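You operate a simulated robot arm through the tools that you are given. There is no shell and no other tool. Be economical: measure what you need, move in short steps, check, and stop when the job is done.

You are at the controls of a simulated two-armed robot. One attempt, no reset.

Task
Pick up the meter with one hand, pass it to the other hand and put it on the shelf under the counter. Take the scrub brush on the top of the steel table and put it away on the tray of the wash bay. Stack the white tub labelled "wipes" from the top of the grated stand on top of the white tub marked "paste". Do these in any order. Set down upright: meter.

The check looks at the end state, three seconds after you hand in, the way a careful person would. Anything else that was tipped, shoved, dropped, spilled or broken makes it a failure.

Robot
Two 7-joint arms with fingered hands on one trunk, on a base that drives. Base frame: it is fixed to the floor where the robot stands at the start and does not move with it; the origin is under the middle of the robot, x ahead of it, y to its left, z up. Readings come in cm, degrees, newtons and seconds.
The left shoulder is at the start at [7, 14.5, 111.1], the right one opposite. With the tool pointing down near the work surface each hand reaches from about 10 to 64 cm from the robot's upright axis, wherever it stands, measured 20 degrees to its own side. Places, roughly: scrub brush [-225, 700, 75]; shelf under the counter [-100, 110, 30]; tray of the wash bay [750, 380, 70]; white tub [575, 175, 50]. Payload 3.5 kg a hand.
The tool frame of a hand sits at the grasp point between the pads (the TCP): z along the fingers, y along the line on which they close. The tips reach 2.5 cm beyond it. The gripper opens to 8.8 cm. The gripper's body begins 2.9 cm behind the TCP. The gripper is a hand of 4 fingers: y runs from the thumb to the fingers, the wrist lies at [-1.3, -9.7, -16.2] in the tool frame.
Orientation is told as [roll, pitch, yaw] about the base's x, y, z axes, in that order, counted from this pose: with the fingers straight down and the wrist toward the robot, the tool's x, y and z point along [0, 1, 0], [1, 0, 0] and [0, 0, -1] of the base frame.

Tools
- The arms move only by the tool step_arm. It takes "left_commands", "right_commands" or both (then of equal length, played together; a hand with none holds still); each is a list of rows, each an object of numbers (a shift or turn left out is 0): "tx", "ty", "tz": the shift along the tool's x, y, z in m; "ax", "ay", "az": the turn, a rotation vector about the tool's x, y, z in rad. In form: [{"tx": .., "ty": .., "tz": .., "ax": .., "ay": .., "az": ..}, ...]. A call has 1 to 10 rows; each row shifts and turns the commanded pose from where the row before left it, along the tool's axes as they then stand. A row lasts 0.2 s, in which the tool goes at most 5 cm and 8.6 degrees; a call with a longer step from one row to the next is refused whole. A pose out of reach is approached as far as the arm can. The call stops where the force on the tool passes 40 N (or 10 N more than at its start, if that is more) or the arm is blocked; 0.2 s more then pass. In this call time passes only in rows, and 0.2 s behind the last. The reply holds the time, the measured pose of the TCP, the force on the tool along the base axes, the opening and the grip force, in the units named above and with some noise, with the torque about the TCP (base axes, N m) and any sound that the robot's microphone picked up, and new pictures: "views" is both (left out), scene, wrist or none (wrist: the cameras of the hands that moved).
- Cameras (640 x 400 px; columns grow to the right, rows downward): "scene" is now at [13.15, 1.23, 143.92]; the picture's right is [0.10, -1.00, 0.00], its down [-0.57, -0.06, -0.82] and it looks along [0.82, 0.08, -0.57] (base axes); focal length 250 px, centre (320, 200). "left" rides on the left gripper at [-6.4, -8.3, -9.8] in its tool frame; the picture's right is [-0.62, -0.37, 0.69], its down [0.71, -0.63, 0.30] and it looks along [0.32, 0.68, 0.65] (tool axes); focal length 265 px, centre (320, 200). "right" rides on the right gripper at [6.4, -8.3, -9.8] in its tool frame; the picture's right is [-0.62, 0.37, -0.69], its down [-0.71, -0.63, 0.30] and it looks along [-0.32, 0.68, 0.65] (tool axes); focal length 265 px, centre (320, 200). There is no depth. A picture from a camera that has moved, and an enlarged one, comes with that camera's place and axes in the base frame and with its lens. The place of the scene camera against the robot may be out by one fixed shift of up to 1.8 cm in any direction.
- slide_trunk(by): slides the trunk up (or, below 0, down) by that many cm; the arms and the scene camera ride with it, the base frame stays. It gives what a move gives, with no picture.
- roll_base(legs): drives the robot by 1 to 6 legs, each [ahead, left, turn to the left] in cm, cm and degrees, along the robot's own axes; the way and the turn of a leg run together, so that a leg with both is an arc; at most 150 cm and 180 degrees a leg. The arms and the cameras ride along, it lands a little off, and it stops where it bumps. It gives what a move gives, and a new picture of the scene camera.
- finger_targets(index, middle, ring, thumb_bend, thumb_turn, hand): sets how far each is bent, from 0 (flat) to 1 (curled in); at 0.3 the hand is open as for a grip, at 0.7 the pads meet at the TCP. One left out holds its place. A second passes; each finger stops where it meets its share of the squeeze, and holds until it gets a number again. It is the only way to open and close the hand. It gives what a move gives, with no picture; readings hold the bend of each and the force on the fingers (four entries, about 0 where the hand has none), thumb and palm. thumb_turn goes from beside the hand (0) to across from the fingers (1), as for a grip.
- pan_tilt(pan, tilt): turns the head with the scene camera to pan (to the left, within 86 degrees either way) and tilt (down, from -29 to 69), counted from straight ahead of the robot. It gives what a move gives, and a new picture of the scene camera.
- close_up(camera, box): a new picture of the part [left, top, right, bottom] of that camera's present view, enlarged. No time passes.
- sign_off(): hands the job in; it is judged then, once.

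Go step by step. Nothing tells you exact positions but the pictures and the camera data: compare them with the known pose of the tool, close in by small moves and look again before you grip or let go. The budget is 165 turns and 260 pictures, counting those below and the enlarged ones. Unless the task says otherwise, let go and move clear before handing in.

The tools are called after "Call:" as a command line: name --argument value ..., lists and objects as JSON in quotes. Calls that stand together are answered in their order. step_arm: Moves the arms, as the interface text tells. Its arguments: {"type":"object","properties":{"left_commands":{"type":"array","items":{"type":"object","properties":{"tx":{"type":"number"},"ty":{"type":"number"},"tz":{"type":"number"},"ax":{"type":"number"},"ay":{"type":"number"},"az":{"type":"number"}}}},"right_commands":{"type":"array","items":{"type":"object","properties":{"tx":{"type":"number"},"ty":{"type":"number"},"tz":{"type":"number"},"ax":{"type":"number"},"ay":{"type":"number"},"az":{"type":"number"}}}},"views":{"type":"string","enum":["both","scene","wrist","none"]}},"required":[]} The other tools are called the same way: slide_trunk (by) slides the trunk up or down; finger_targets (index, middle, ring, thumb_bend, thumb_turn, hand) moves the fingers one by one; roll_base (legs) drives the base; pan_tilt (pan, tilt) turns the head that bears the scene camera; close_up (camera, box) takes an enlarged picture of a part of a camera's view; sign_off () hands the job in.

At the start:

```text
t: 0.0
left_ee_pos: [55.13, 18.8, 106.41]
left_tool_rot: [0.0, 0.0, 0.0]
left_contact_force: [0.5, -0.2, -0.3]
left_ft_torque: [-0.02, 0.0, -0.03]
left_finger_gap: 8.76
left_grasp_force: 0.1
left_shape: jaw
left_bend: [0.3, 0.3, 0.3, 0.3, 0.98]
left_finger forces: [0.0, 0.0, 0.0, 0.1, 0.1, 0.0]
right_ee_pos: [46.08, -19.9, 106.01]
right_tool_rot: [0.9, -0.1, -0.2]
right_contact_force: [0.5, -0.5, -0.1]
right_ft_torque: [0.02, -0.04, -0.02]
right_finger_gap: 8.78
right_grasp_force: 0.0
right_shape: jaw
right_bend: [0.3, 0.3, 0.3, 0.3, 0.98]
right_finger forces: [0.0, 0.1, 0.1, 0.0, 0.0, 0.0]
trunk travel left (down, up): [-67.5, 16.5]
robot x, y, heading: [-0.32, 0.09, 0.0]
head pan, tilt: [5.5, 35.0]
```

scene: 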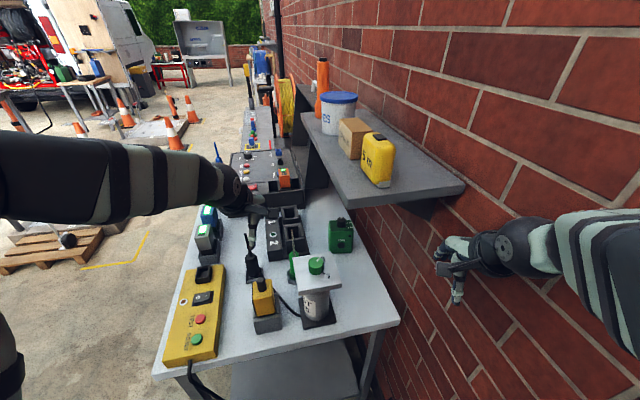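
right: 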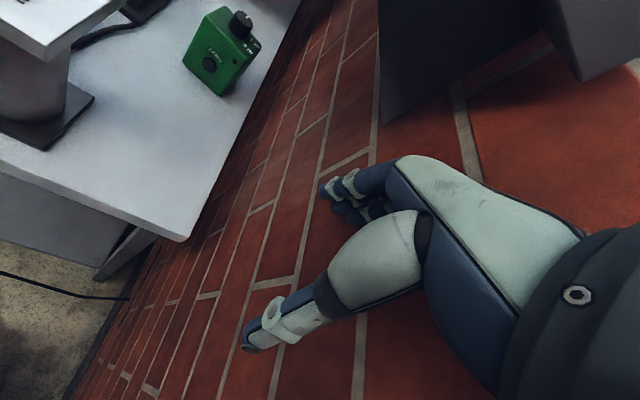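
left: 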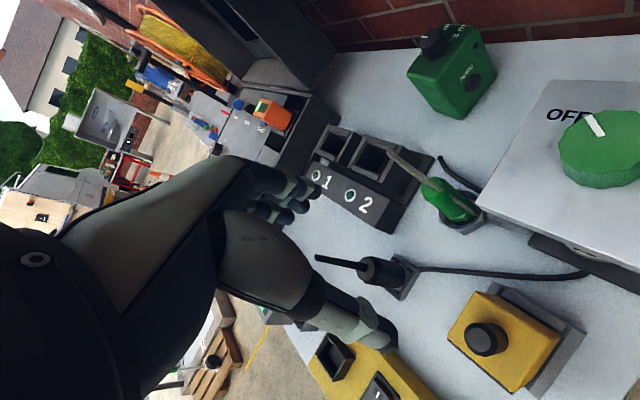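

I see a workbench ahead with a yellow block in a cradle, a green box with a knob, and a shelf on the wall. I'll enlarge the views to find which item is the meter.

Call:
close_up --camera "scene" --box '[150, 150, 410, 400]'

Call:
close_up --camera "scene" --box '[0, 0, 320, 200]'

```text
1.60 times, centred on (280, 275) of scene
camera zoom: at [13.15, 1.23, 143.92], right [0.1, -1.0, 0.0], down [-0.57, -0.06, -0.82], along [0.82, 0.08, -0.57], focal length 400 px, centre (384, 80)
```

zoom: 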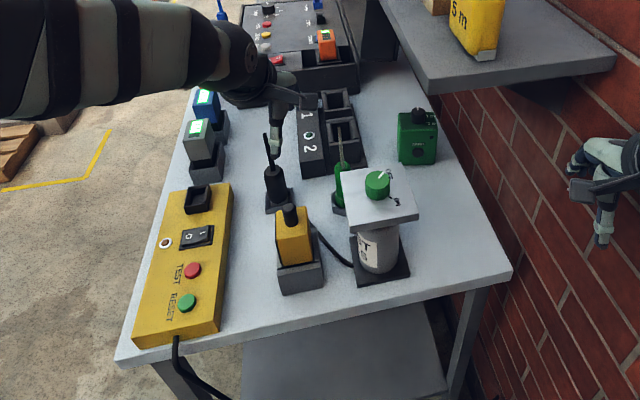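

```text
2.00 times, centred on (160, 100) of scene
camera zoom: at [13.15, 1.23, 143.92], right [0.1, -1.0, 0.0], down [-0.57, -0.06, -0.82], along [0.82, 0.08, -0.57], focal length 500 px, centre (640, 400)
```

zoom: 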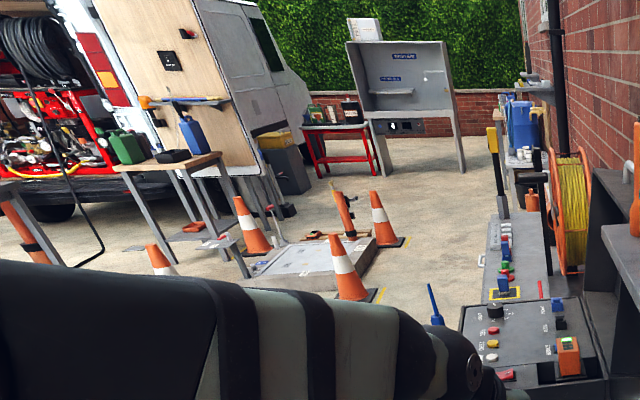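

I need to read labels on the small devices, so I'll enlarge them.

Call:
close_up --camera "left" --box '[400, 10, 520, 130]'

Call:
close_up --camera "scene" --box '[180, 145, 310, 270]'

Call:
close_up --camera "right" --box '[170, 0, 280, 100]'

```text
3.33 times, centred on (460, 70) of left
camera zoom: at [46.69, 12.43, 116.17], right [-0.37, -0.62, -0.69], down [-0.63, 0.71, -0.3], along [0.68, 0.32, -0.65], focal length 885 px, centre (-147, 633)
```

zoom: 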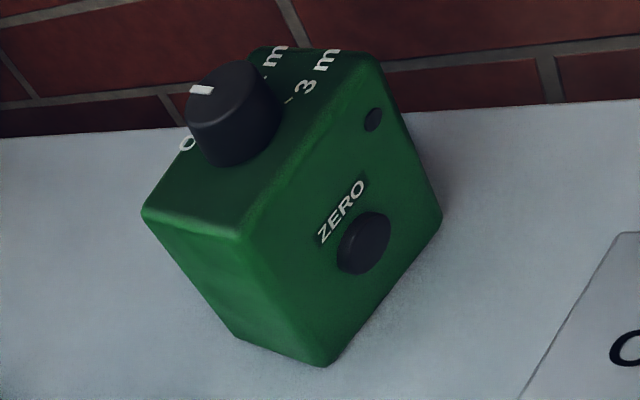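

```text
3.20 times, centred on (245, 208) of scene
camera zoom: at [13.15, 1.23, 143.92], right [0.1, -1.0, 0.0], down [-0.57, -0.06, -0.82], along [0.82, 0.08, -0.57], focal length 801 px, centre (560, 176)
```

zoom: 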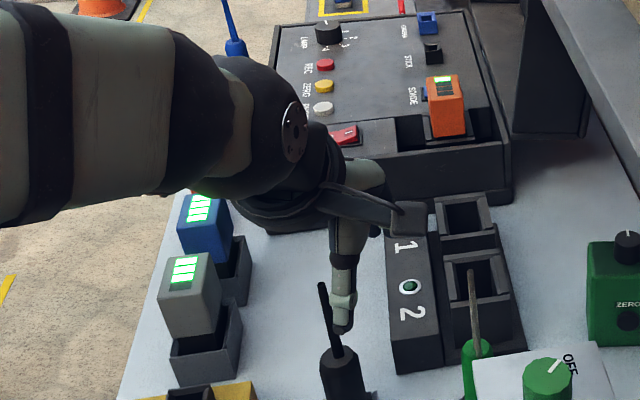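

```text
4.00 times, centred on (225, 50) of right
camera zoom: at [37.82, -13.55, 116.15], right [0.37, -0.63, 0.68], down [-0.63, -0.71, -0.31], along [0.68, -0.32, -0.66], focal length 1062 px, centre (700, 800)
```

zoom: 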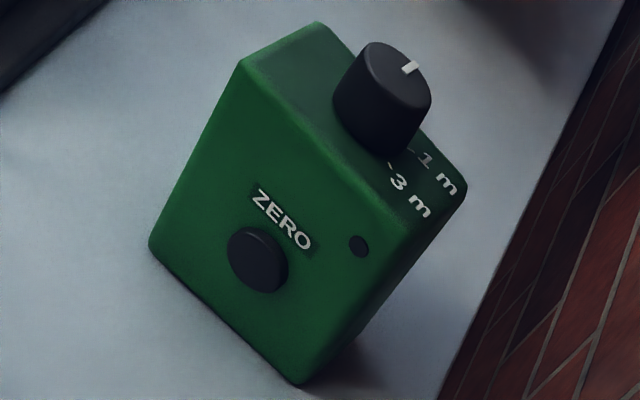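

The green box with a range knob (0/1 m/3 m) and a ZERO button is a strong meter candidate. I'll check the yellow object and then look around for the counter.

Call:
close_up --camera "left" --box '[430, 270, 600, 390]'

Call:
pan_tilt --pan 80 --tilt 25

```text
3.33 times, centred on (515, 330) of left
camera zoom: at [46.69, 12.43, 116.17], right [-0.37, -0.62, -0.69], down [-0.63, 0.71, -0.3], along [0.68, 0.32, -0.65], focal length 885 px, centre (-330, -233)
```

zoom: 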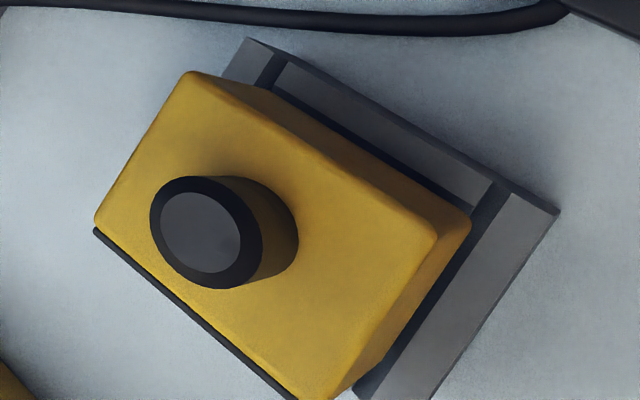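

```text
t: 1.5
left_ee_pos: [55.14, 18.85, 106.44]
left_tool_rot: [0.0, 0.0, 0.0]
left_contact_force: [0.1, 0.6, -0.2]
left_ft_torque: [-0.01, 0.02, -0.04]
left_finger_gap: 8.75
left_grasp_force: 0.1
left_shape: jaw
left_bend: [0.3, 0.3, 0.3, 0.3, 0.98]
left_finger forces: [0.0, 0.1, 0.0, 0.1, 0.0, 0.0]
right_ee_pos: [46.06, -19.87, 106.15]
right_tool_rot: [1.1, 0.0, -0.1]
right_contact_force: [-0.4, -0.1, 0.0]
right_ft_torque: [-0.01, 0.03, 0.01]
right_finger_gap: 8.77
right_grasp_force: 0.0
right_shape: jaw
right_bend: [0.3, 0.3, 0.3, 0.3, 0.98]
right_finger forces: [0.0, 0.0, 0.0, 0.0, 0.1, 0.0]
trunk travel left (down, up): [-67.5, 16.5]
robot x, y, heading: [0.14, 0.01, -0.0]
head pan, tilt: [80.0, 25.0]
camera scene: at [5.99, 9.44, 145.49], right [0.98, -0.17, 0.0], down [-0.07, -0.42, -0.91], along [0.16, 0.89, -0.42], focal length 250 px, centre (320, 200)
```

scene: 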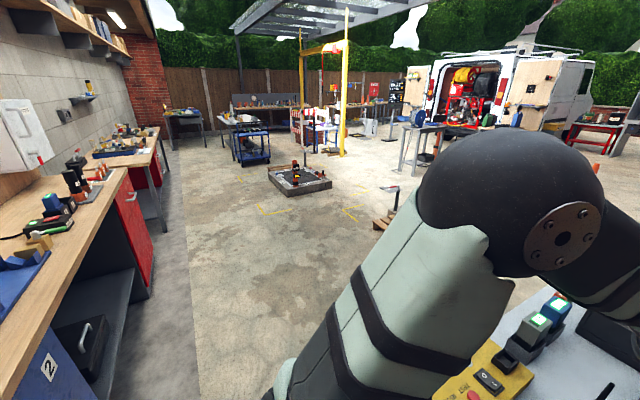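

To the left-rear is a wooden counter with an open shelf below (between blue and red cabinets). I'll zoom in there and at the far tables.

Call:
close_up --camera "scene" --box '[0, 120, 200, 400]'

Call:
close_up --camera "scene" --box '[150, 60, 450, 220]'

Call:
close_up --camera "scene" --box '[400, 40, 640, 190]'

```text
1.43 times, centred on (100, 260) of scene
camera zoom: at [5.99, 9.44, 145.49], right [0.98, -0.17, 0.0], down [-0.07, -0.42, -0.91], along [0.16, 0.89, -0.42], focal length 358 px, centre (634, 114)
```

zoom: 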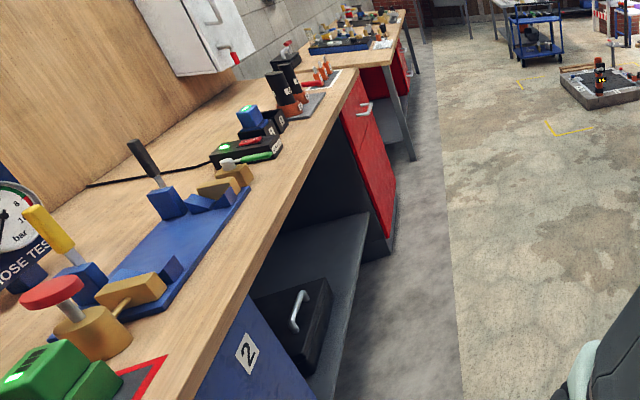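

```text
2.13 times, centred on (300, 140) of scene
camera zoom: at [5.99, 9.44, 145.49], right [0.98, -0.17, 0.0], down [-0.07, -0.42, -0.91], along [0.16, 0.89, -0.42], focal length 534 px, centre (363, 328)
```

zoom: 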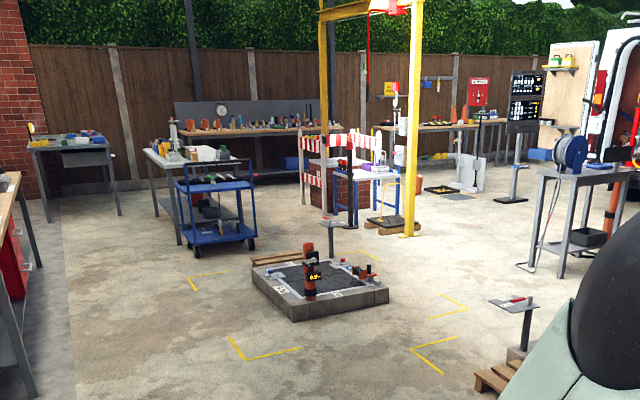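

```text
2.67 times, centred on (520, 115) of scene
camera zoom: at [5.99, 9.44, 145.49], right [0.98, -0.17, 0.0], down [-0.07, -0.42, -0.91], along [0.16, 0.89, -0.42], focal length 667 px, centre (-213, 427)
```

zoom: 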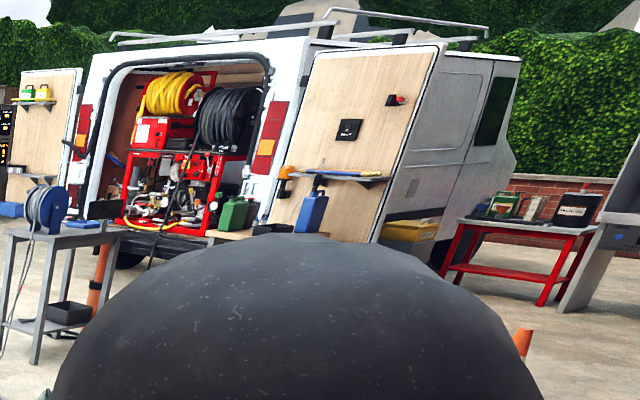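

The open shelf under the counter (with a black case on it) matches the given place. Now I'll look straight ahead and at the counter's objects to settle which item is the meter.

Call:
pan_tilt --pan -5 --tilt 50

Call:
close_up --camera "scene" --box '[120, 40, 440, 240]'

Call:
close_up --camera "left" --box '[190, 60, 350, 160]'

```text
t: 3.1
left_ee_pos: [55.22, 18.85, 106.47]
left_tool_rot: [0.0, 0.0, 0.0]
left_contact_force: [0.3, -0.2, 0.5]
left_ft_torque: [-0.01, -0.03, 0.01]
left_finger_gap: 8.78
left_grasp_force: 0.1
left_shape: jaw
left_bend: [0.3, 0.3, 0.3, 0.3, 0.98]
left_finger forces: [0.0, 0.0, 0.0, 0.0, 0.0, 0.0]
right_ee_pos: [46.13, -19.97, 106.05]
right_tool_rot: [1.0, 0.0, -0.2]
right_contact_force: [-0.1, -0.1, 0.1]
right_ft_torque: [0.0, 0.01, 0.03]
right_finger_gap: 8.75
right_grasp_force: 0.1
right_shape: jaw
right_bend: [0.3, 0.3, 0.3, 0.3, 0.98]
right_finger forces: [0.1, 0.1, 0.0, 0.0, 0.0, 0.0]
trunk travel left (down, up): [-67.5, 16.5]
robot x, y, heading: [0.04, 0.04, -0.0]
head pan, tilt: [-5.0, 50.0]
camera scene: at [12.06, -0.29, 141.74], right [-0.09, -1.0, 0.0], down [-0.76, 0.07, -0.64], along [0.64, -0.06, -0.77], focal length 250 px, centre (320, 200)
```

scene: 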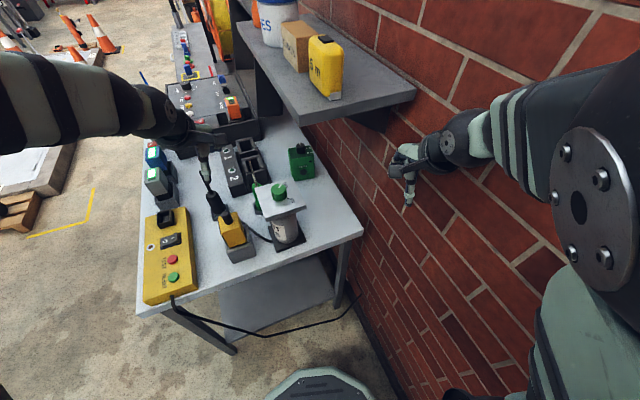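

```text
2.00 times, centred on (280, 140) of scene
camera zoom: at [12.06, -0.29, 141.74], right [-0.09, -1.0, 0.0], down [-0.76, 0.07, -0.64], along [0.64, -0.06, -0.77], focal length 500 px, centre (400, 320)
```

zoom: 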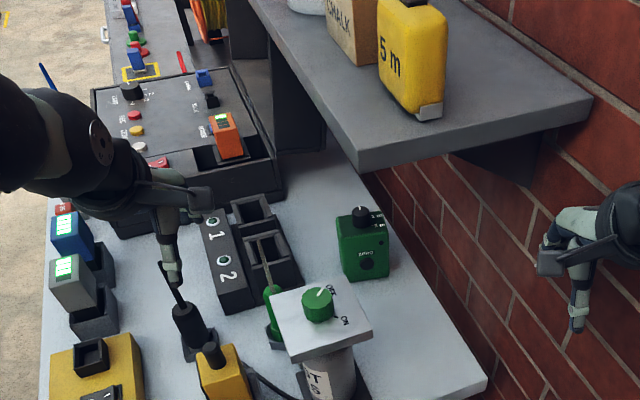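

```text
4.00 times, centred on (270, 110) of left
camera zoom: at [46.69, 12.44, 116.17], right [-0.37, -0.62, -0.69], down [-0.63, 0.71, -0.3], along [0.68, 0.32, -0.65], focal length 1062 px, centre (520, 560)
```

zoom: 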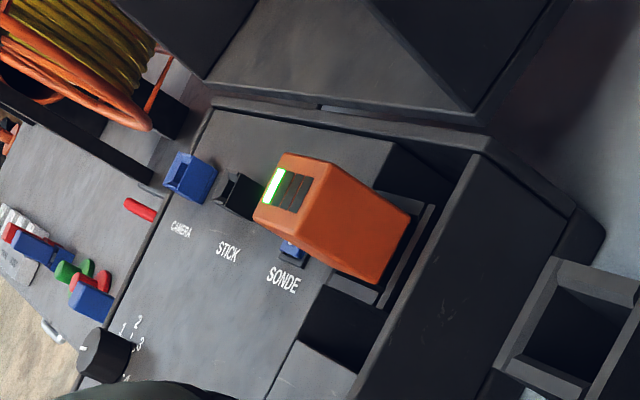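

The green box on the bench is the likely meter, but there's also a green instrument on the counter behind. I'll look there with the head fully left and down.

Call:
pan_tilt --pan 86 --tilt 50

Call:
close_up --camera "scene" --box '[0, 0, 200, 200]'

```text
t: 4.7
left_ee_pos: [55.12, 18.73, 106.48]
left_tool_rot: [0.0, 0.0, 0.0]
left_contact_force: [-0.7, -0.4, 0.3]
left_ft_torque: [-0.01, 0.01, -0.01]
left_finger_gap: 8.78
left_grasp_force: 0.0
left_shape: jaw
left_bend: [0.3, 0.3, 0.3, 0.3, 0.98]
left_finger forces: [0.0, 0.0, 0.1, 0.0, 0.1, 0.0]
right_ee_pos: [46.13, -19.92, 105.96]
right_tool_rot: [1.0, 0.0, -0.1]
right_contact_force: [-0.2, -0.3, -0.5]
right_ft_torque: [0.04, -0.02, 0.0]
right_finger_gap: 8.72
right_grasp_force: 0.1
right_shape: jaw
right_bend: [0.3, 0.3, 0.3, 0.3, 0.98]
right_finger forces: [0.1, 0.0, 0.0, 0.1, 0.0, 0.1]
trunk travel left (down, up): [-67.5, 16.5]
robot x, y, heading: [0.03, 0.15, 0.2]
head pan, tilt: [85.9, 50.0]
camera scene: at [4.93, 8.05, 141.74], right [1.0, -0.07, 0.0], down [-0.05, -0.76, -0.64], along [0.05, 0.64, -0.77], focal length 250 px, centre (320, 200)
```

scene: 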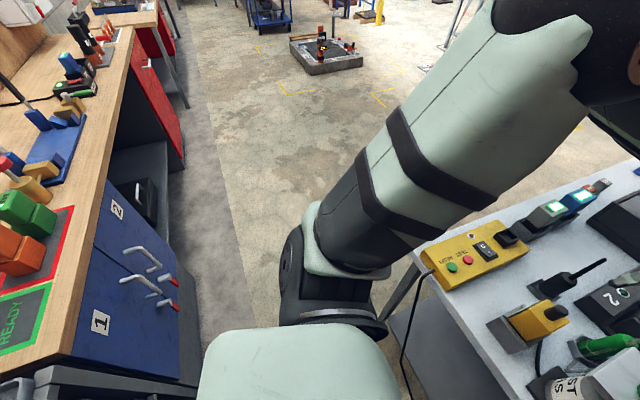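

```text
2.00 times, centred on (100, 100) of scene
camera zoom: at [4.93, 8.05, 141.74], right [1.0, -0.07, 0.0], down [-0.05, -0.76, -0.64], along [0.05, 0.64, -0.77], focal length 500 px, centre (760, 400)
```

zoom: 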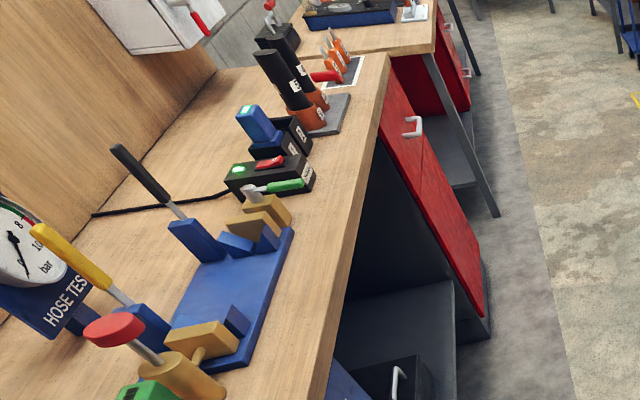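

Call:
close_up --camera "scene" --box '[0, 100, 160, 360]'

Call:
close_up --camera "left" --box '[0, 0, 320, 200]'

```text
1.54 times, centred on (80, 230) of scene
camera zoom: at [4.93, 8.05, 141.74], right [1.0, -0.07, 0.0], down [-0.05, -0.76, -0.64], along [0.05, 0.64, -0.77], focal length 385 px, centre (689, 154)
```

zoom: 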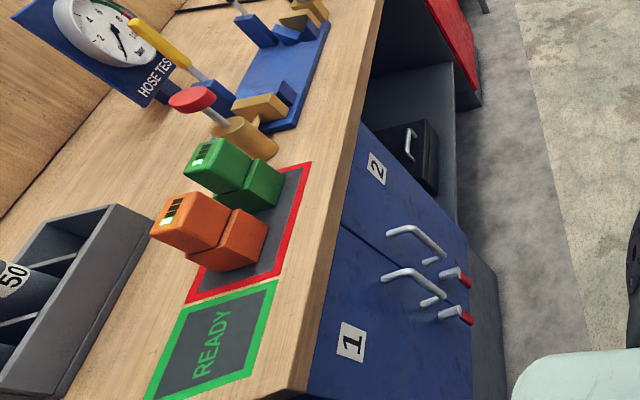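

```text
2.00 times, centred on (160, 100) of left
camera zoom: at [46.69, 12.43, 116.17], right [-0.37, -0.62, -0.69], down [-0.63, 0.71, -0.3], along [0.68, 0.32, -0.65], focal length 531 px, centre (640, 400)
```

zoom: 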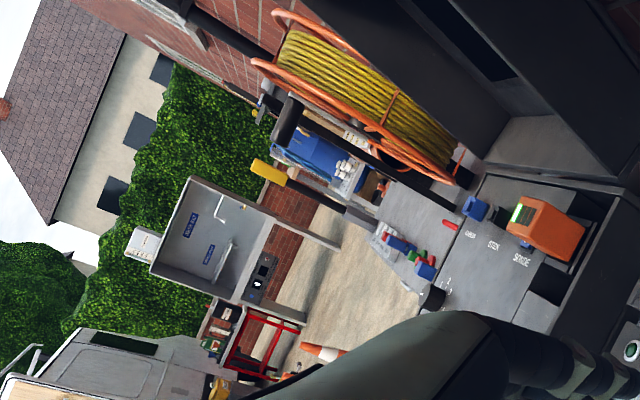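

The bench's green box (about 5 × 7 × 9.5 cm, centred near [76, 0, 84.7]) is the meter. I'll retract the right arm away from the wall shelf, then drive ahead toward the bench a little.

Call:
step_arm --right_commands '[{"ty": -0.04}, {"ty": -0.04}, {"ty": -0.04}, {"ty": -0.04}, {"ty": -0.03}]' --views "none"

Call:
slide_trunk --by 5

Call:
pan_tilt --pan -5 --tilt 60

```text
t: 6.0
left_ee_pos: [54.99, 19.28, 106.43]
left_tool_rot: [-0.1, 0.0, 0.3]
left_contact_force: [-0.1, -0.4, -0.3]
left_ft_torque: [0.0, 0.0, 0.02]
left_finger_gap: 8.77
left_grasp_force: 0.0
left_shape: jaw
left_bend: [0.3, 0.3, 0.3, 0.3, 0.98]
left_finger forces: [0.0, 0.1, 0.0, 0.1, 0.0, 0.1]
right_ee_pos: [38.27, -23.39, 103.17]
right_tool_rot: [2.9, 0.6, 2.2]
right_contact_force: [6.3, 25.9, -1.0]
right_ft_torque: [-0.93, 0.27, 1.14]
right_finger_gap: 8.78
right_grasp_force: 0.1
right_shape: jaw
right_bend: [0.3, 0.3, 0.3, 0.3, 0.98]
right_finger forces: [0.1, 0.1, 15.9, 0.0, 0.0, 7.2]
right hand out of reach, approached as far as the arm can: row 1, 2, 3, 4, 5
trunk travel left (down, up): [-67.5, 16.5]
robot x, y, heading: [-0.02, 0.18, 0.4]
head pan, tilt: [85.9, 50.0]
stopped in row 5 (right hand): the force on the tool passed its limit at 48 N (the readings are from after the stop); the commanded pose is now the measured one
```

```text
t: 6.9
left_ee_pos: [54.98, 19.51, 111.41]
left_tool_rot: [-0.2, 0.0, 0.2]
left_contact_force: [0.7, -0.1, 0.0]
left_ft_torque: [0.0, 0.0, -0.03]
left_finger_gap: 8.76
left_grasp_force: 0.0
left_shape: jaw
left_bend: [0.3, 0.3, 0.3, 0.3, 0.98]
left_finger forces: [0.0, 0.0, 0.1, 0.0, 0.0, 0.0]
right_ee_pos: [37.94, -23.45, 108.25]
right_tool_rot: [2.5, 0.6, 1.5]
right_contact_force: [-8.4, 22.0, -11.4]
right_ft_torque: [-0.38, 0.1, 0.55]
right_finger_gap: 8.77
right_grasp_force: 0.1
right_shape: jaw
right_bend: [0.3, 0.3, 0.35, 0.3, 0.98]
right_finger forces: [0.0, 0.0, 17.3, 0.0, 0.0, 6.5]
trunk travel left (down, up): [-72.5, 11.5]
robot x, y, heading: [0.21, -0.17, 0.1]
head pan, tilt: [85.9, 50.0]
```

```text
t: 8.5
left_ee_pos: [54.85, 19.45, 111.39]
left_tool_rot: [-0.3, -0.1, 0.1]
left_contact_force: [0.7, 0.4, -1.0]
left_ft_torque: [-0.01, 0.05, 0.0]
left_finger_gap: 8.73
left_grasp_force: 0.0
left_shape: jaw
left_bend: [0.3, 0.3, 0.3, 0.3, 0.98]
left_finger forces: [0.0, 0.0, 0.0, 0.0, 0.1, 0.1]
right_ee_pos: [37.95, -23.48, 108.33]
right_tool_rot: [2.3, 0.5, 1.5]
right_contact_force: [-9.8, 22.5, -7.2]
right_ft_torque: [-0.46, -0.14, 0.5]
right_finger_gap: 8.74
right_grasp_force: 0.0
right_shape: jaw
right_bend: [0.3, 0.3, 0.35, 0.3, 0.98]
right_finger forces: [0.0, 0.0, 18.1, 0.1, 0.0, 6.6]
trunk travel left (down, up): [-72.5, 11.5]
robot x, y, heading: [0.11, -0.07, 0.0]
head pan, tilt: [-5.0, 60.0]
camera scene: at [10.82, 0.56, 145.51], right [-0.08, -1.0, 0.0], down [-0.86, 0.07, -0.5], along [0.5, -0.05, -0.86], focal length 250 px, centre (320, 200)
```

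scene: 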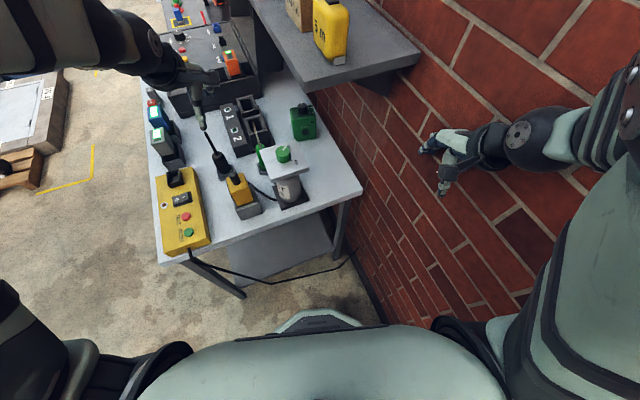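

The right fingers are touching the brick wall. I'll move that hand left, off the wall, and check.

Call:
step_arm --right_commands '[{"tx": 0.03}, {"tx": 0.04}, {"tx": 0.04}, {"tx": 0.02}]' --views "none"

```text
t: 9.5
left_ee_pos: [55.16, 18.86, 111.51]
left_tool_rot: [0.0, 0.0, 0.2]
left_contact_force: [0.0, -0.2, 0.6]
left_ft_torque: [0.01, 0.02, -0.01]
left_finger_gap: 8.76
left_grasp_force: 0.2
left_shape: jaw
left_bend: [0.3, 0.3, 0.3, 0.3, 0.98]
left_finger forces: [0.0, 0.0, 0.0, 0.0, 0.0, 0.0]
right_ee_pos: [41.54, -15.33, 104.05]
right_tool_rot: [3.4, 0.5, 0.8]
right_contact_force: [0.0, -0.3, -0.3]
right_ft_torque: [0.04, 0.0, 0.02]
right_finger_gap: 8.75
right_grasp_force: 0.0
right_shape: jaw
right_bend: [0.3, 0.3, 0.3, 0.3, 0.98]
right_finger forces: [0.0, 0.1, 0.0, 0.0, 0.1, 0.0]
right hand out of reach, approached as far as the arm can: row 1, 2, 3, 4
trunk travel left (down, up): [-72.5, 11.5]
robot x, y, heading: [-0.12, -0.22, 0.3]
head pan, tilt: [-5.0, 60.0]
```

The right hand is free of the wall now. Next I drive 16 cm ahead (and 3 cm left) toward the bench.

Call:
roll_base --legs '[[15, 3, 0]]'

```text
t: 11.0
left_ee_pos: [69.72, 21.89, 111.4]
left_tool_rot: [0.1, 0.0, 0.2]
left_contact_force: [-0.2, 0.3, -0.2]
left_ft_torque: [0.0, 0.01, -0.01]
left_finger_gap: 8.77
left_grasp_force: 0.1
left_shape: jaw
left_bend: [0.3, 0.3, 0.3, 0.3, 0.98]
left_finger forces: [0.1, 0.1, 0.0, 0.0, 0.0, 0.0]
right_ee_pos: [55.61, -12.23, 104.0]
right_tool_rot: [3.7, 1.2, 0.9]
right_contact_force: [0.1, -0.5, -0.5]
right_ft_torque: [-0.01, -0.03, -0.02]
right_finger_gap: 8.77
right_grasp_force: 0.0
right_shape: jaw
right_bend: [0.3, 0.3, 0.3, 0.3, 0.98]
right_finger forces: [0.0, 0.1, 0.1, 0.1, 0.1, 0.1]
trunk travel left (down, up): [-72.5, 11.5]
robot x, y, heading: [14.94, 2.99, 0.2]
head pan, tilt: [-5.0, 60.0]
stopped in leg 1: the robot was blocked; the commanded pose is now the measured one
camera scene: at [25.62, 2.73, 145.5], right [-0.08, -1.0, 0.0], down [-0.86, 0.07, -0.5], along [0.5, -0.04, -0.87], focal length 250 px, centre (320, 200)
```

scene: 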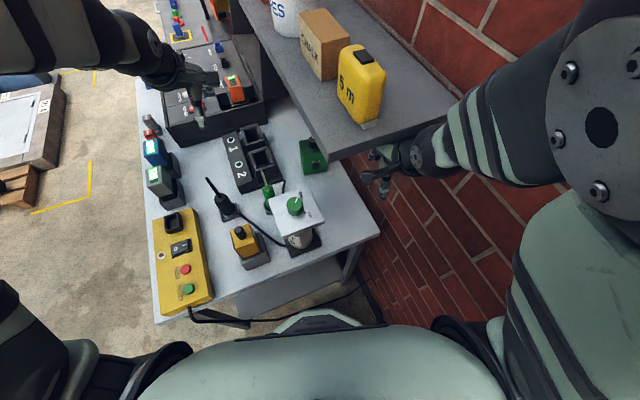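

The base stopped near the bench. The meter seems to sit partly beneath the wall shelf, so I'll approach diagonally from upper-left; first a look through the left wrist camera.

Call:
step_arm --left_commands '[{"tz": 0.03, "ay": 0.14}, {"tz": 0.03, "ay": 0.14}, {"ay": 0.14}, {"ay": 0.14}, {"ay": 0.14}]' --views "wrist"

```text
t: 12.2
left_ee_pos: [69.64, 23.55, 105.81]
left_tool_rot: [36.4, -0.2, 2.6]
left_contact_force: [0.1, 0.7, 0.8]
left_ft_torque: [0.01, 0.03, 0.05]
left_finger_gap: 8.78
left_grasp_force: 0.1
left_shape: jaw
left_bend: [0.3, 0.3, 0.3, 0.3, 0.98]
left_finger forces: [0.0, 0.0, 0.0, 0.0, 0.0, 0.0]
right_ee_pos: [55.57, -12.27, 103.86]
right_tool_rot: [3.7, 1.2, 0.9]
right_contact_force: [0.3, 0.7, 0.2]
right_ft_torque: [-0.01, 0.0, 0.03]
right_finger_gap: 8.79
right_grasp_force: 0.1
right_shape: jaw
right_bend: [0.3, 0.3, 0.3, 0.3, 0.98]
right_finger forces: [0.0, 0.1, 0.0, 0.1, 0.0, 0.0]
trunk travel left (down, up): [-72.5, 11.5]
robot x, y, heading: [14.98, 2.68, 0.1]
head pan, tilt: [-5.0, 60.0]
camera left: at [61.78, 12.19, 109.79], right [-0.36, -0.1, -0.93], down [-0.66, 0.73, 0.18], along [0.66, 0.68, -0.33], focal length 265 px, centre (320, 200)
```

left: 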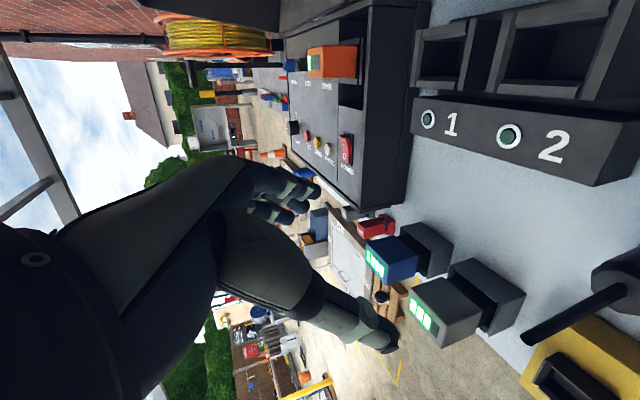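

The roll went the opposite way to what I need (z must lean to the right). I'll reverse it, holding the TCP in place.

Call:
step_arm --left_commands '[{"ay": -0.149}, {"ay": -0.149}, {"ay": -0.149}, {"ay": -0.149}, {"ay": -0.149}, {"ay": -0.149}, {"ay": -0.149}, {"ay": -0.149}, {"ay": -0.149}]' --views "both"

```text
t: 14.2
left_ee_pos: [69.72, 22.26, 105.48]
left_tool_rot: [-36.9, 0.0, 0.3]
left_contact_force: [-0.2, -0.1, 0.5]
left_ft_torque: [-0.02, -0.01, -0.02]
left_finger_gap: 8.76
left_grasp_force: 0.1
left_shape: jaw
left_bend: [0.3, 0.3, 0.3, 0.3, 0.98]
left_finger forces: [0.1, 0.1, 0.0, 0.0, 0.1, 0.1]
right_ee_pos: [55.55, -12.24, 103.85]
right_tool_rot: [3.7, 1.3, 0.9]
right_contact_force: [-0.9, 0.6, -0.3]
right_ft_torque: [0.02, 0.01, -0.01]
right_finger_gap: 8.76
right_grasp_force: 0.1
right_shape: jaw
right_bend: [0.3, 0.3, 0.3, 0.3, 0.98]
right_finger forces: [0.0, 0.0, 0.0, 0.0, 0.1, 0.0]
trunk travel left (down, up): [-72.5, 11.5]
robot x, y, heading: [14.88, 2.99, 0.3]
head pan, tilt: [-5.0, 60.0]
camera scene: at [25.62, 2.68, 145.5], right [-0.08, -1.0, 0.0], down [-0.86, 0.07, -0.5], along [0.5, -0.04, -0.87], focal length 250 px, centre (320, 200)
camera left: at [61.25, 23.12, 117.06], right [-0.36, -0.91, -0.18], down [-0.63, 0.39, -0.67], along [0.68, -0.13, -0.72], focal length 265 px, centre (320, 200)
```

scene: 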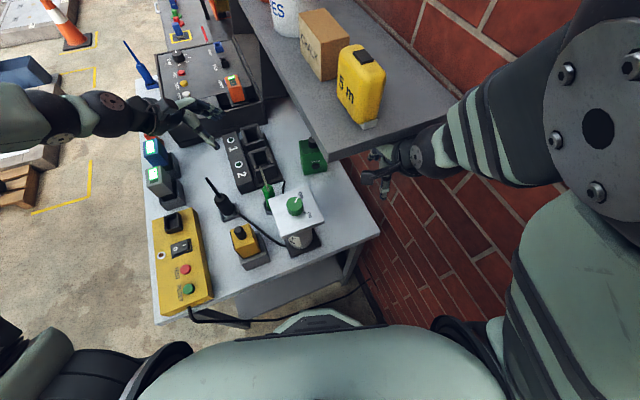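
left: 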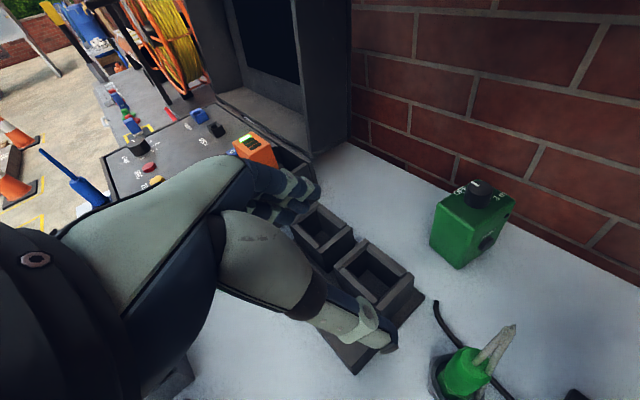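

The view of the meter is clear and unobstructed now. I'll enlarge it to measure.

Call:
close_up --camera "left" --box '[400, 160, 560, 280]'

```text
3.33 times, centred on (480, 220) of left
camera zoom: at [61.25, 23.12, 117.06], right [-0.36, -0.91, -0.18], down [-0.63, 0.39, -0.67], along [0.68, -0.13, -0.72], focal length 885 px, centre (-213, 133)
```

zoom: 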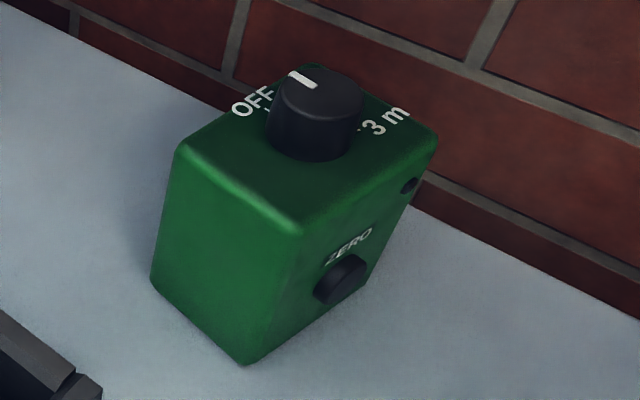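

Measured: meter centre ≈ [76.6, 1.2], z 80–89.5, yawed about +8°, knob to ~92.4. I'll yaw the hand to match and go to a pre-grasp 10 cm back.

Call:
step_arm --left_commands '[{"ax": -0.084, "az": -0.112}, {"tx": -0.0112, "ty": 0.0084, "tz": 0.0322}, {"tx": -0.0112, "ty": 0.0084, "tz": 0.0322}, {"tx": -0.0112, "ty": 0.0084, "tz": 0.0322}, {"tx": -0.0112, "ty": 0.0084, "tz": 0.0322}, {"tx": -0.0112, "ty": 0.0084, "tz": 0.0322}]' --views "both"

```text
t: 15.6
left_ee_pos: [75.55, 8.9, 95.79]
left_tool_rot: [-36.9, 0.0, 8.4]
left_contact_force: [-0.9, -0.1, 0.3]
left_ft_torque: [0.01, 0.01, 0.03]
left_finger_gap: 8.75
left_grasp_force: 0.0
left_shape: jaw
left_bend: [0.3, 0.3, 0.3, 0.3, 0.98]
left_finger forces: [0.0, 0.0, 0.0, 0.0, 0.1, 0.0]
right_ee_pos: [55.62, -12.32, 103.84]
right_tool_rot: [3.7, 1.2, 0.9]
right_contact_force: [-0.5, -0.3, 0.0]
right_ft_torque: [-0.02, -0.03, -0.01]
right_finger_gap: 8.77
right_grasp_force: 0.0
right_shape: jaw
right_bend: [0.3, 0.3, 0.3, 0.3, 0.98]
right_finger forces: [0.1, 0.0, 0.0, 0.1, 0.0, 0.0]
trunk travel left (down, up): [-72.5, 11.5]
robot x, y, heading: [15.03, 2.83, 0.1]
head pan, tilt: [-5.0, 60.0]
camera scene: at [25.61, 2.66, 145.5], right [-0.08, -1.0, 0.0], down [-0.86, 0.07, -0.5], along [0.5, -0.04, -0.87], focal length 250 px, centre (320, 200)
camera left: at [67.18, 8.52, 107.39], right [-0.23, -0.95, -0.18], down [-0.68, 0.3, -0.67], along [0.7, -0.03, -0.72], focal length 265 px, centre (320, 200)
```

scene: 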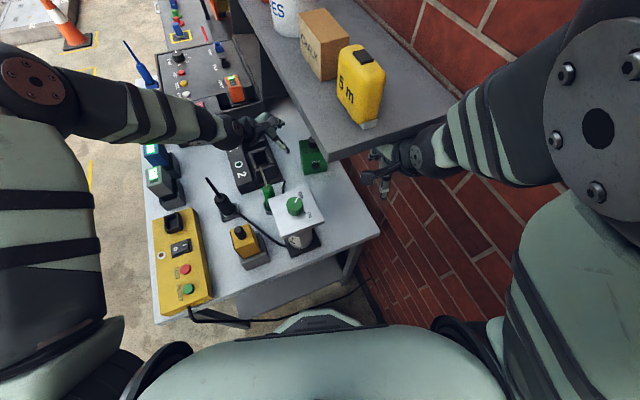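
left: 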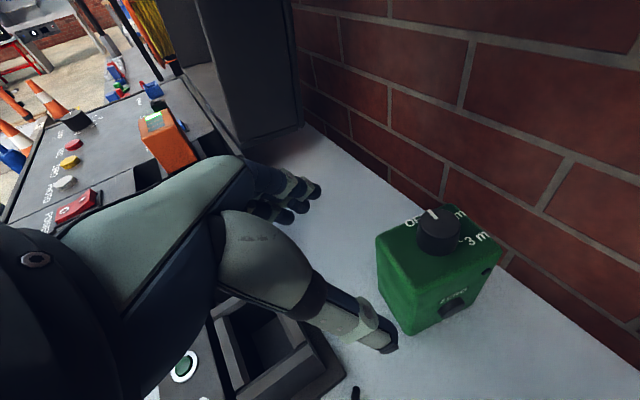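

Call:
close_up --camera "left" --box '[350, 190, 510, 350]'

```text
2.50 times, centred on (430, 270) of left
camera zoom: at [67.18, 8.52, 107.39], right [-0.23, -0.95, -0.18], down [-0.68, 0.3, -0.67], along [0.7, -0.03, -0.72], focal length 664 px, centre (45, 25)
```

zoom: 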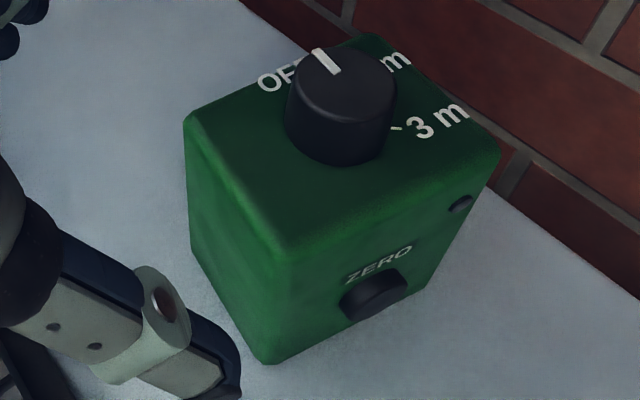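

Position agrees. I advance along the fingers 8 cm and look again before closing.

Call:
step_arm --left_commands '[{"tz": 0.02, "tx": -0.001, "ty": 0.001}, {"tz": 0.02, "tx": -0.001, "ty": 0.001}, {"tz": 0.02, "tx": -0.001, "ty": 0.001}, {"tz": 0.02}]' --views "both"

```text
t: 16.6
left_ee_pos: [76.76, 3.92, 89.61]
left_tool_rot: [-36.9, 0.1, 8.2]
left_contact_force: [0.0, 0.8, 0.1]
left_ft_torque: [-0.03, 0.01, 0.01]
left_finger_gap: 8.76
left_grasp_force: 0.0
left_shape: jaw
left_bend: [0.3, 0.3, 0.3, 0.3, 0.98]
left_finger forces: [0.1, 0.0, 0.0, 0.0, 0.1, 0.1]
right_ee_pos: [55.49, -12.14, 103.73]
right_tool_rot: [3.7, 1.2, 0.9]
right_contact_force: [-0.4, 0.0, -0.5]
right_ft_torque: [0.01, -0.01, -0.02]
right_finger_gap: 8.78
right_grasp_force: 0.1
right_shape: jaw
right_bend: [0.3, 0.3, 0.3, 0.3, 0.98]
right_finger forces: [0.0, 0.0, 0.0, 0.0, 0.0, 0.0]
trunk travel left (down, up): [-72.5, 11.5]
robot x, y, heading: [14.84, 2.7, 0.5]
head pan, tilt: [-5.0, 60.0]
camera scene: at [25.61, 2.68, 145.5], right [-0.08, -1.0, 0.0], down [-0.86, 0.07, -0.5], along [0.5, -0.04, -0.87], focal length 250 px, centre (320, 200)
camera left: at [68.4, 3.59, 101.25], right [-0.23, -0.95, -0.18], down [-0.68, 0.3, -0.67], along [0.7, -0.03, -0.72], focal length 265 px, centre (320, 200)
```

scene: 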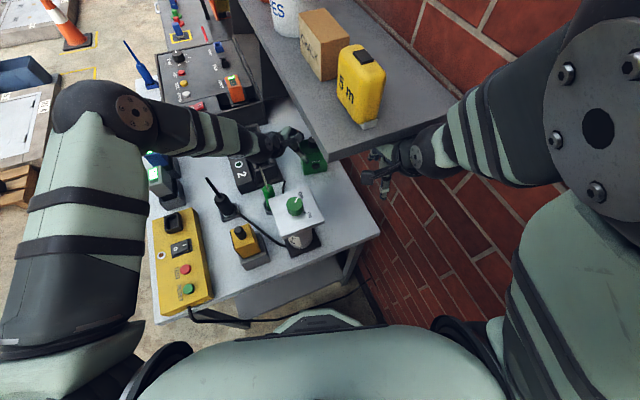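
left: 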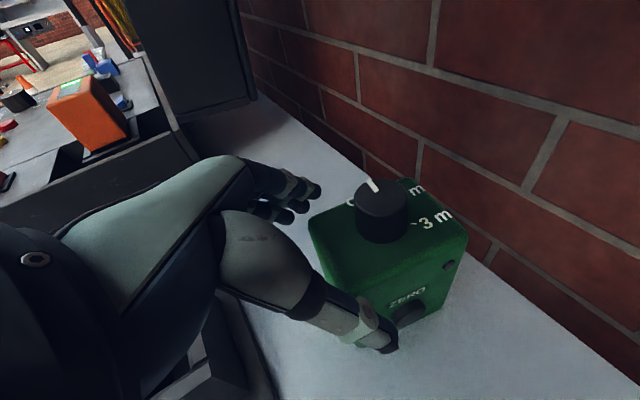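

Thumb in front, fingers behind the box. I go 1.8 cm further and close.

Call:
step_arm --left_commands '[{"tz": 0.009}, {"tz": 0.009}]' --views "wrist"

Call:
finger_targets --hand "left" --index 0.6 --middle 0.6 --ring 0.6 --thumb_bend 0.6

Call:
close_up --camera "left" --box '[200, 100, 520, 400]'

```text
t: 17.2
left_ee_pos: [76.76, 2.97, 88.27]
left_tool_rot: [-36.9, 0.0, 8.3]
left_contact_force: [0.2, 0.1, -0.3]
left_ft_torque: [-0.01, -0.02, 0.0]
left_finger_gap: 8.79
left_grasp_force: 0.1
left_shape: jaw
left_bend: [0.3, 0.3, 0.3, 0.3, 0.98]
left_finger forces: [0.1, 0.0, 0.0, 0.0, 0.0, 0.0]
right_ee_pos: [55.58, -12.28, 103.84]
right_tool_rot: [3.8, 1.1, 0.9]
right_contact_force: [1.0, -0.5, -0.5]
right_ft_torque: [0.01, -0.02, -0.01]
right_finger_gap: 8.77
right_grasp_force: 0.0
right_shape: jaw
right_bend: [0.3, 0.3, 0.3, 0.3, 0.98]
right_finger forces: [0.1, 0.0, 0.0, 0.1, 0.1, 0.0]
trunk travel left (down, up): [-72.5, 11.5]
robot x, y, heading: [14.9, 2.98, 0.4]
head pan, tilt: [-5.0, 60.0]
camera left: at [68.46, 2.48, 99.91], right [-0.23, -0.95, -0.18], down [-0.68, 0.3, -0.67], along [0.7, -0.03, -0.72], focal length 265 px, centre (320, 200)
```

left: 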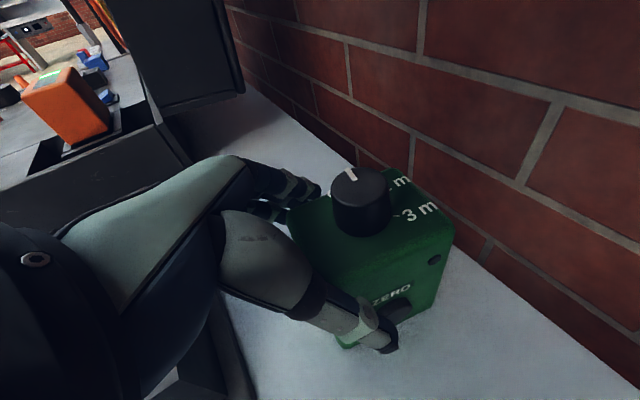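

```text
t: 18.2
left_ee_pos: [76.88, 2.91, 88.32]
left_tool_rot: [-36.7, -0.1, 8.2]
left_contact_force: [1.7, 1.3, 2.3]
left_ft_torque: [0.07, -0.31, 0.03]
left_finger_gap: 5.64
left_grasp_force: 22.1
left_shape: fingers
left_bend: [0.48, 0.51, 0.51, 0.44, 0.95]
left_finger forces: [9.2, 7.0, 6.3, 0.0, 21.3, 0.0]
right_ee_pos: [55.52, -12.28, 103.79]
right_tool_rot: [3.6, 1.2, 0.9]
right_contact_force: [1.2, 0.3, 1.0]
right_ft_torque: [0.02, 0.02, -0.02]
right_finger_gap: 8.78
right_grasp_force: 0.0
right_shape: jaw
right_bend: [0.3, 0.3, 0.3, 0.3, 0.98]
right_finger forces: [0.0, 0.1, 0.1, 0.0, 0.0, 0.1]
trunk travel left (down, up): [-72.5, 11.5]
robot x, y, heading: [14.94, 2.81, 0.2]
head pan, tilt: [-5.0, 60.0]
```

```text
1.33 times, centred on (360, 250) of left
camera zoom: at [68.47, 2.49, 99.94], right [-0.23, -0.95, -0.18], down [-0.68, 0.3, -0.67], along [0.7, -0.03, -0.72], focal length 354 px, centre (267, 133)
```

zoom: 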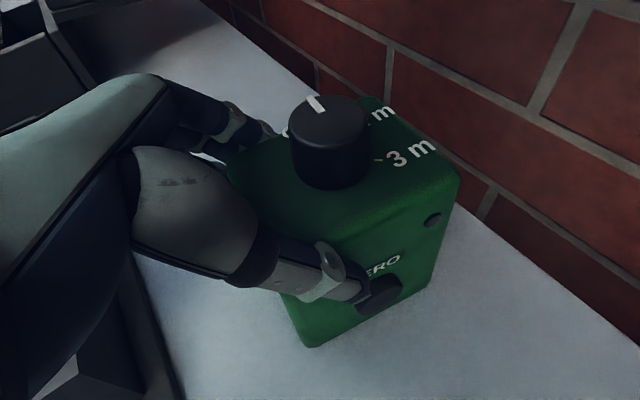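

Grip is firm (22 N). I lift it straight up about 7 cm.

Call:
step_arm --left_commands '[{"tx": -0.006, "tz": -0.008}, {"tx": -0.012, "tz": -0.016}, {"tx": -0.012, "tz": -0.016}, {"tx": -0.012, "tz": -0.016}]' --views "both"

```text
t: 19.2
left_ee_pos: [76.9, 3.05, 95.23]
left_tool_rot: [-36.7, 0.0, 8.3]
left_contact_force: [-0.3, 0.1, -3.1]
left_ft_torque: [0.05, 0.02, 0.02]
left_finger_gap: 5.59
left_grasp_force: 21.1
left_shape: fingers
left_bend: [0.48, 0.52, 0.52, 0.44, 0.95]
left_finger forces: [9.3, 6.1, 5.7, 0.0, 21.5, 0.1]
right_ee_pos: [55.6, -12.28, 103.72]
right_tool_rot: [3.7, 1.3, 0.9]
right_contact_force: [0.3, -0.6, -0.3]
right_ft_torque: [0.0, -0.01, 0.0]
right_finger_gap: 8.78
right_grasp_force: 0.1
right_shape: jaw
right_bend: [0.3, 0.3, 0.3, 0.3, 0.98]
right_finger forces: [0.1, 0.0, 0.0, 0.0, 0.0, 0.0]
trunk travel left (down, up): [-72.5, 11.5]
robot x, y, heading: [14.5, 2.55, 0.3]
head pan, tilt: [-5.0, 60.0]
camera scene: at [25.61, 2.67, 145.49], right [-0.08, -1.0, 0.0], down [-0.86, 0.07, -0.5], along [0.5, -0.04, -0.87], focal length 250 px, centre (320, 200)
camera left: at [68.55, 2.57, 106.94], right [-0.23, -0.95, -0.18], down [-0.68, 0.3, -0.67], along [0.7, -0.03, -0.72], focal length 265 px, centre (320, 200)
```

scene: 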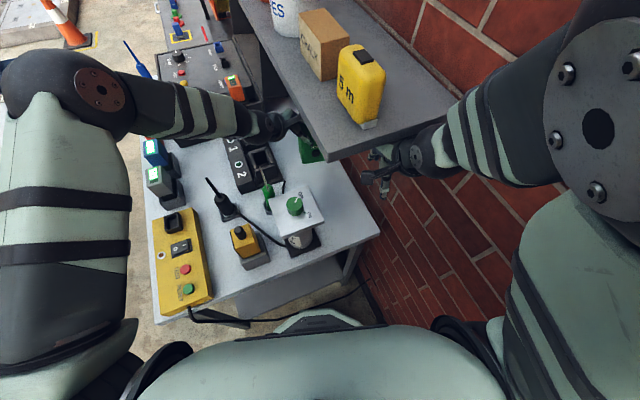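
left: 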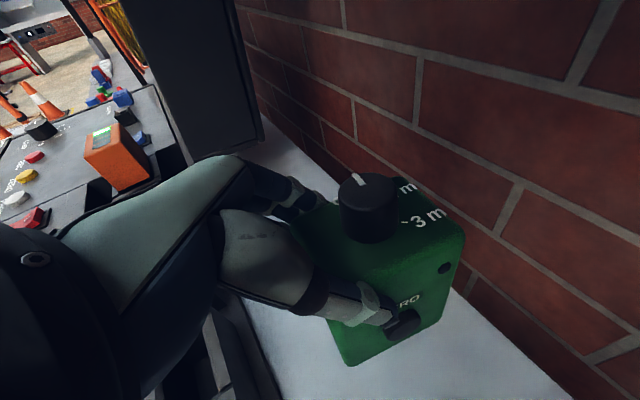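

The meter is lifted cleanly (about 0.3 kg). I bring it out from under the shelf to the left and up.

Call:
step_arm --left_commands '[{"tx": 0.0188, "ty": 0.0013, "tz": -0.031}, {"tx": 0.0188, "ty": 0.0013, "tz": -0.031}, {"tx": 0.0188, "ty": 0.0013, "tz": -0.031}, {"tx": 0.0188, "ty": 0.0013, "tz": -0.031}, {"tx": 0.0188, "ty": 0.0013, "tz": -0.031}, {"tx": 0.0188, "ty": 0.0013, "tz": -0.031}]' --views "none"

Call:
slide_trunk --by 7

Call:
roll_base --legs '[[-14, 0, 0]]'

```text
t: 20.6
left_ee_pos: [74.9, 22.77, 103.29]
left_tool_rot: [-36.9, 0.0, 8.3]
left_contact_force: [0.5, 0.0, -3.5]
left_ft_torque: [0.13, -0.04, -0.01]
left_finger_gap: 5.61
left_grasp_force: 21.4
left_shape: fingers
left_bend: [0.48, 0.52, 0.52, 0.44, 0.95]
left_finger forces: [9.2, 6.1, 5.7, 0.0, 21.4, 0.0]
right_ee_pos: [55.59, -12.23, 103.79]
right_tool_rot: [3.7, 1.2, 0.8]
right_contact_force: [0.1, 1.1, -0.3]
right_ft_torque: [0.0, 0.02, 0.02]
right_finger_gap: 8.8
right_grasp_force: 0.0
right_shape: jaw
right_bend: [0.3, 0.3, 0.3, 0.3, 0.98]
right_finger forces: [0.1, 0.0, 0.1, 0.0, 0.0, 0.0]
trunk travel left (down, up): [-72.5, 11.5]
robot x, y, heading: [14.95, 2.88, 0.3]
head pan, tilt: [-5.0, 60.0]
```

```text
t: 21.0
left_ee_pos: [75.08, 22.62, 103.74]
left_tool_rot: [-36.6, 0.3, 8.2]
left_contact_force: [0.0, -0.3, -3.3]
left_ft_torque: [0.08, -0.05, -0.01]
left_finger_gap: 5.61
left_grasp_force: 21.0
left_shape: fingers
left_bend: [0.48, 0.52, 0.52, 0.44, 0.95]
left_finger forces: [9.4, 6.2, 5.7, 0.0, 21.4, 0.1]
right_ee_pos: [55.01, -12.12, 103.81]
right_tool_rot: [3.9, 3.0, 1.1]
right_contact_force: [-3.2, -3.7, -8.4]
right_ft_torque: [0.74, -0.78, 0.13]
right_finger_gap: 8.77
right_grasp_force: 0.0
right_shape: jaw
right_bend: [0.3, 0.3, 0.3, 0.3, 0.98]
right_finger forces: [0.0, 0.2, 0.0, 0.1, 0.0, 0.1]
trunk travel left (down, up): [-73.2, 10.8]
robot x, y, heading: [14.68, 2.82, 0.2]
head pan, tilt: [-5.0, 60.0]
stopped: the force on the tool passed its limit at 62 N (the readings are from after the stop); the commanded pose is now the measured one
```

```text
t: 22.3
left_ee_pos: [61.31, 22.85, 103.72]
left_tool_rot: [-36.7, 0.2, 8.3]
left_contact_force: [0.5, 0.8, -3.1]
left_ft_torque: [0.1, -0.02, 0.01]
left_finger_gap: 5.57
left_grasp_force: 21.4
left_shape: fingers
left_bend: [0.48, 0.52, 0.52, 0.44, 0.95]
left_finger forces: [9.3, 6.2, 5.7, 0.0, 21.4, 0.0]
right_ee_pos: [41.35, -11.98, 103.79]
right_tool_rot: [3.8, 2.9, 1.3]
right_contact_force: [-0.4, 1.2, -1.3]
right_ft_torque: [0.01, 0.0, -0.02]
right_finger_gap: 8.78
right_grasp_force: 0.1
right_shape: jaw
right_bend: [0.3, 0.3, 0.3, 0.3, 0.98]
right_finger forces: [0.1, 0.0, 0.0, 0.0, 0.0, 0.1]
trunk travel left (down, up): [-73.2, 10.8]
robot x, y, heading: [0.9, 2.86, 0.5]
head pan, tilt: [-5.0, 60.0]
camera scene: at [12.22, 2.72, 146.16], right [-0.08, -1.0, 0.0], down [-0.86, 0.07, -0.5], along [0.5, -0.04, -0.87], focal length 250 px, centre (320, 200)
```

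scene: 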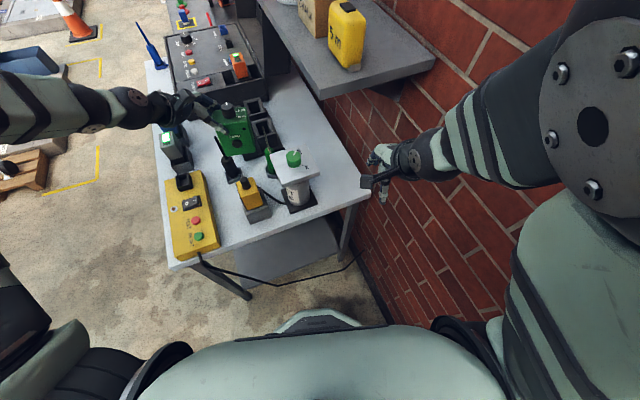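

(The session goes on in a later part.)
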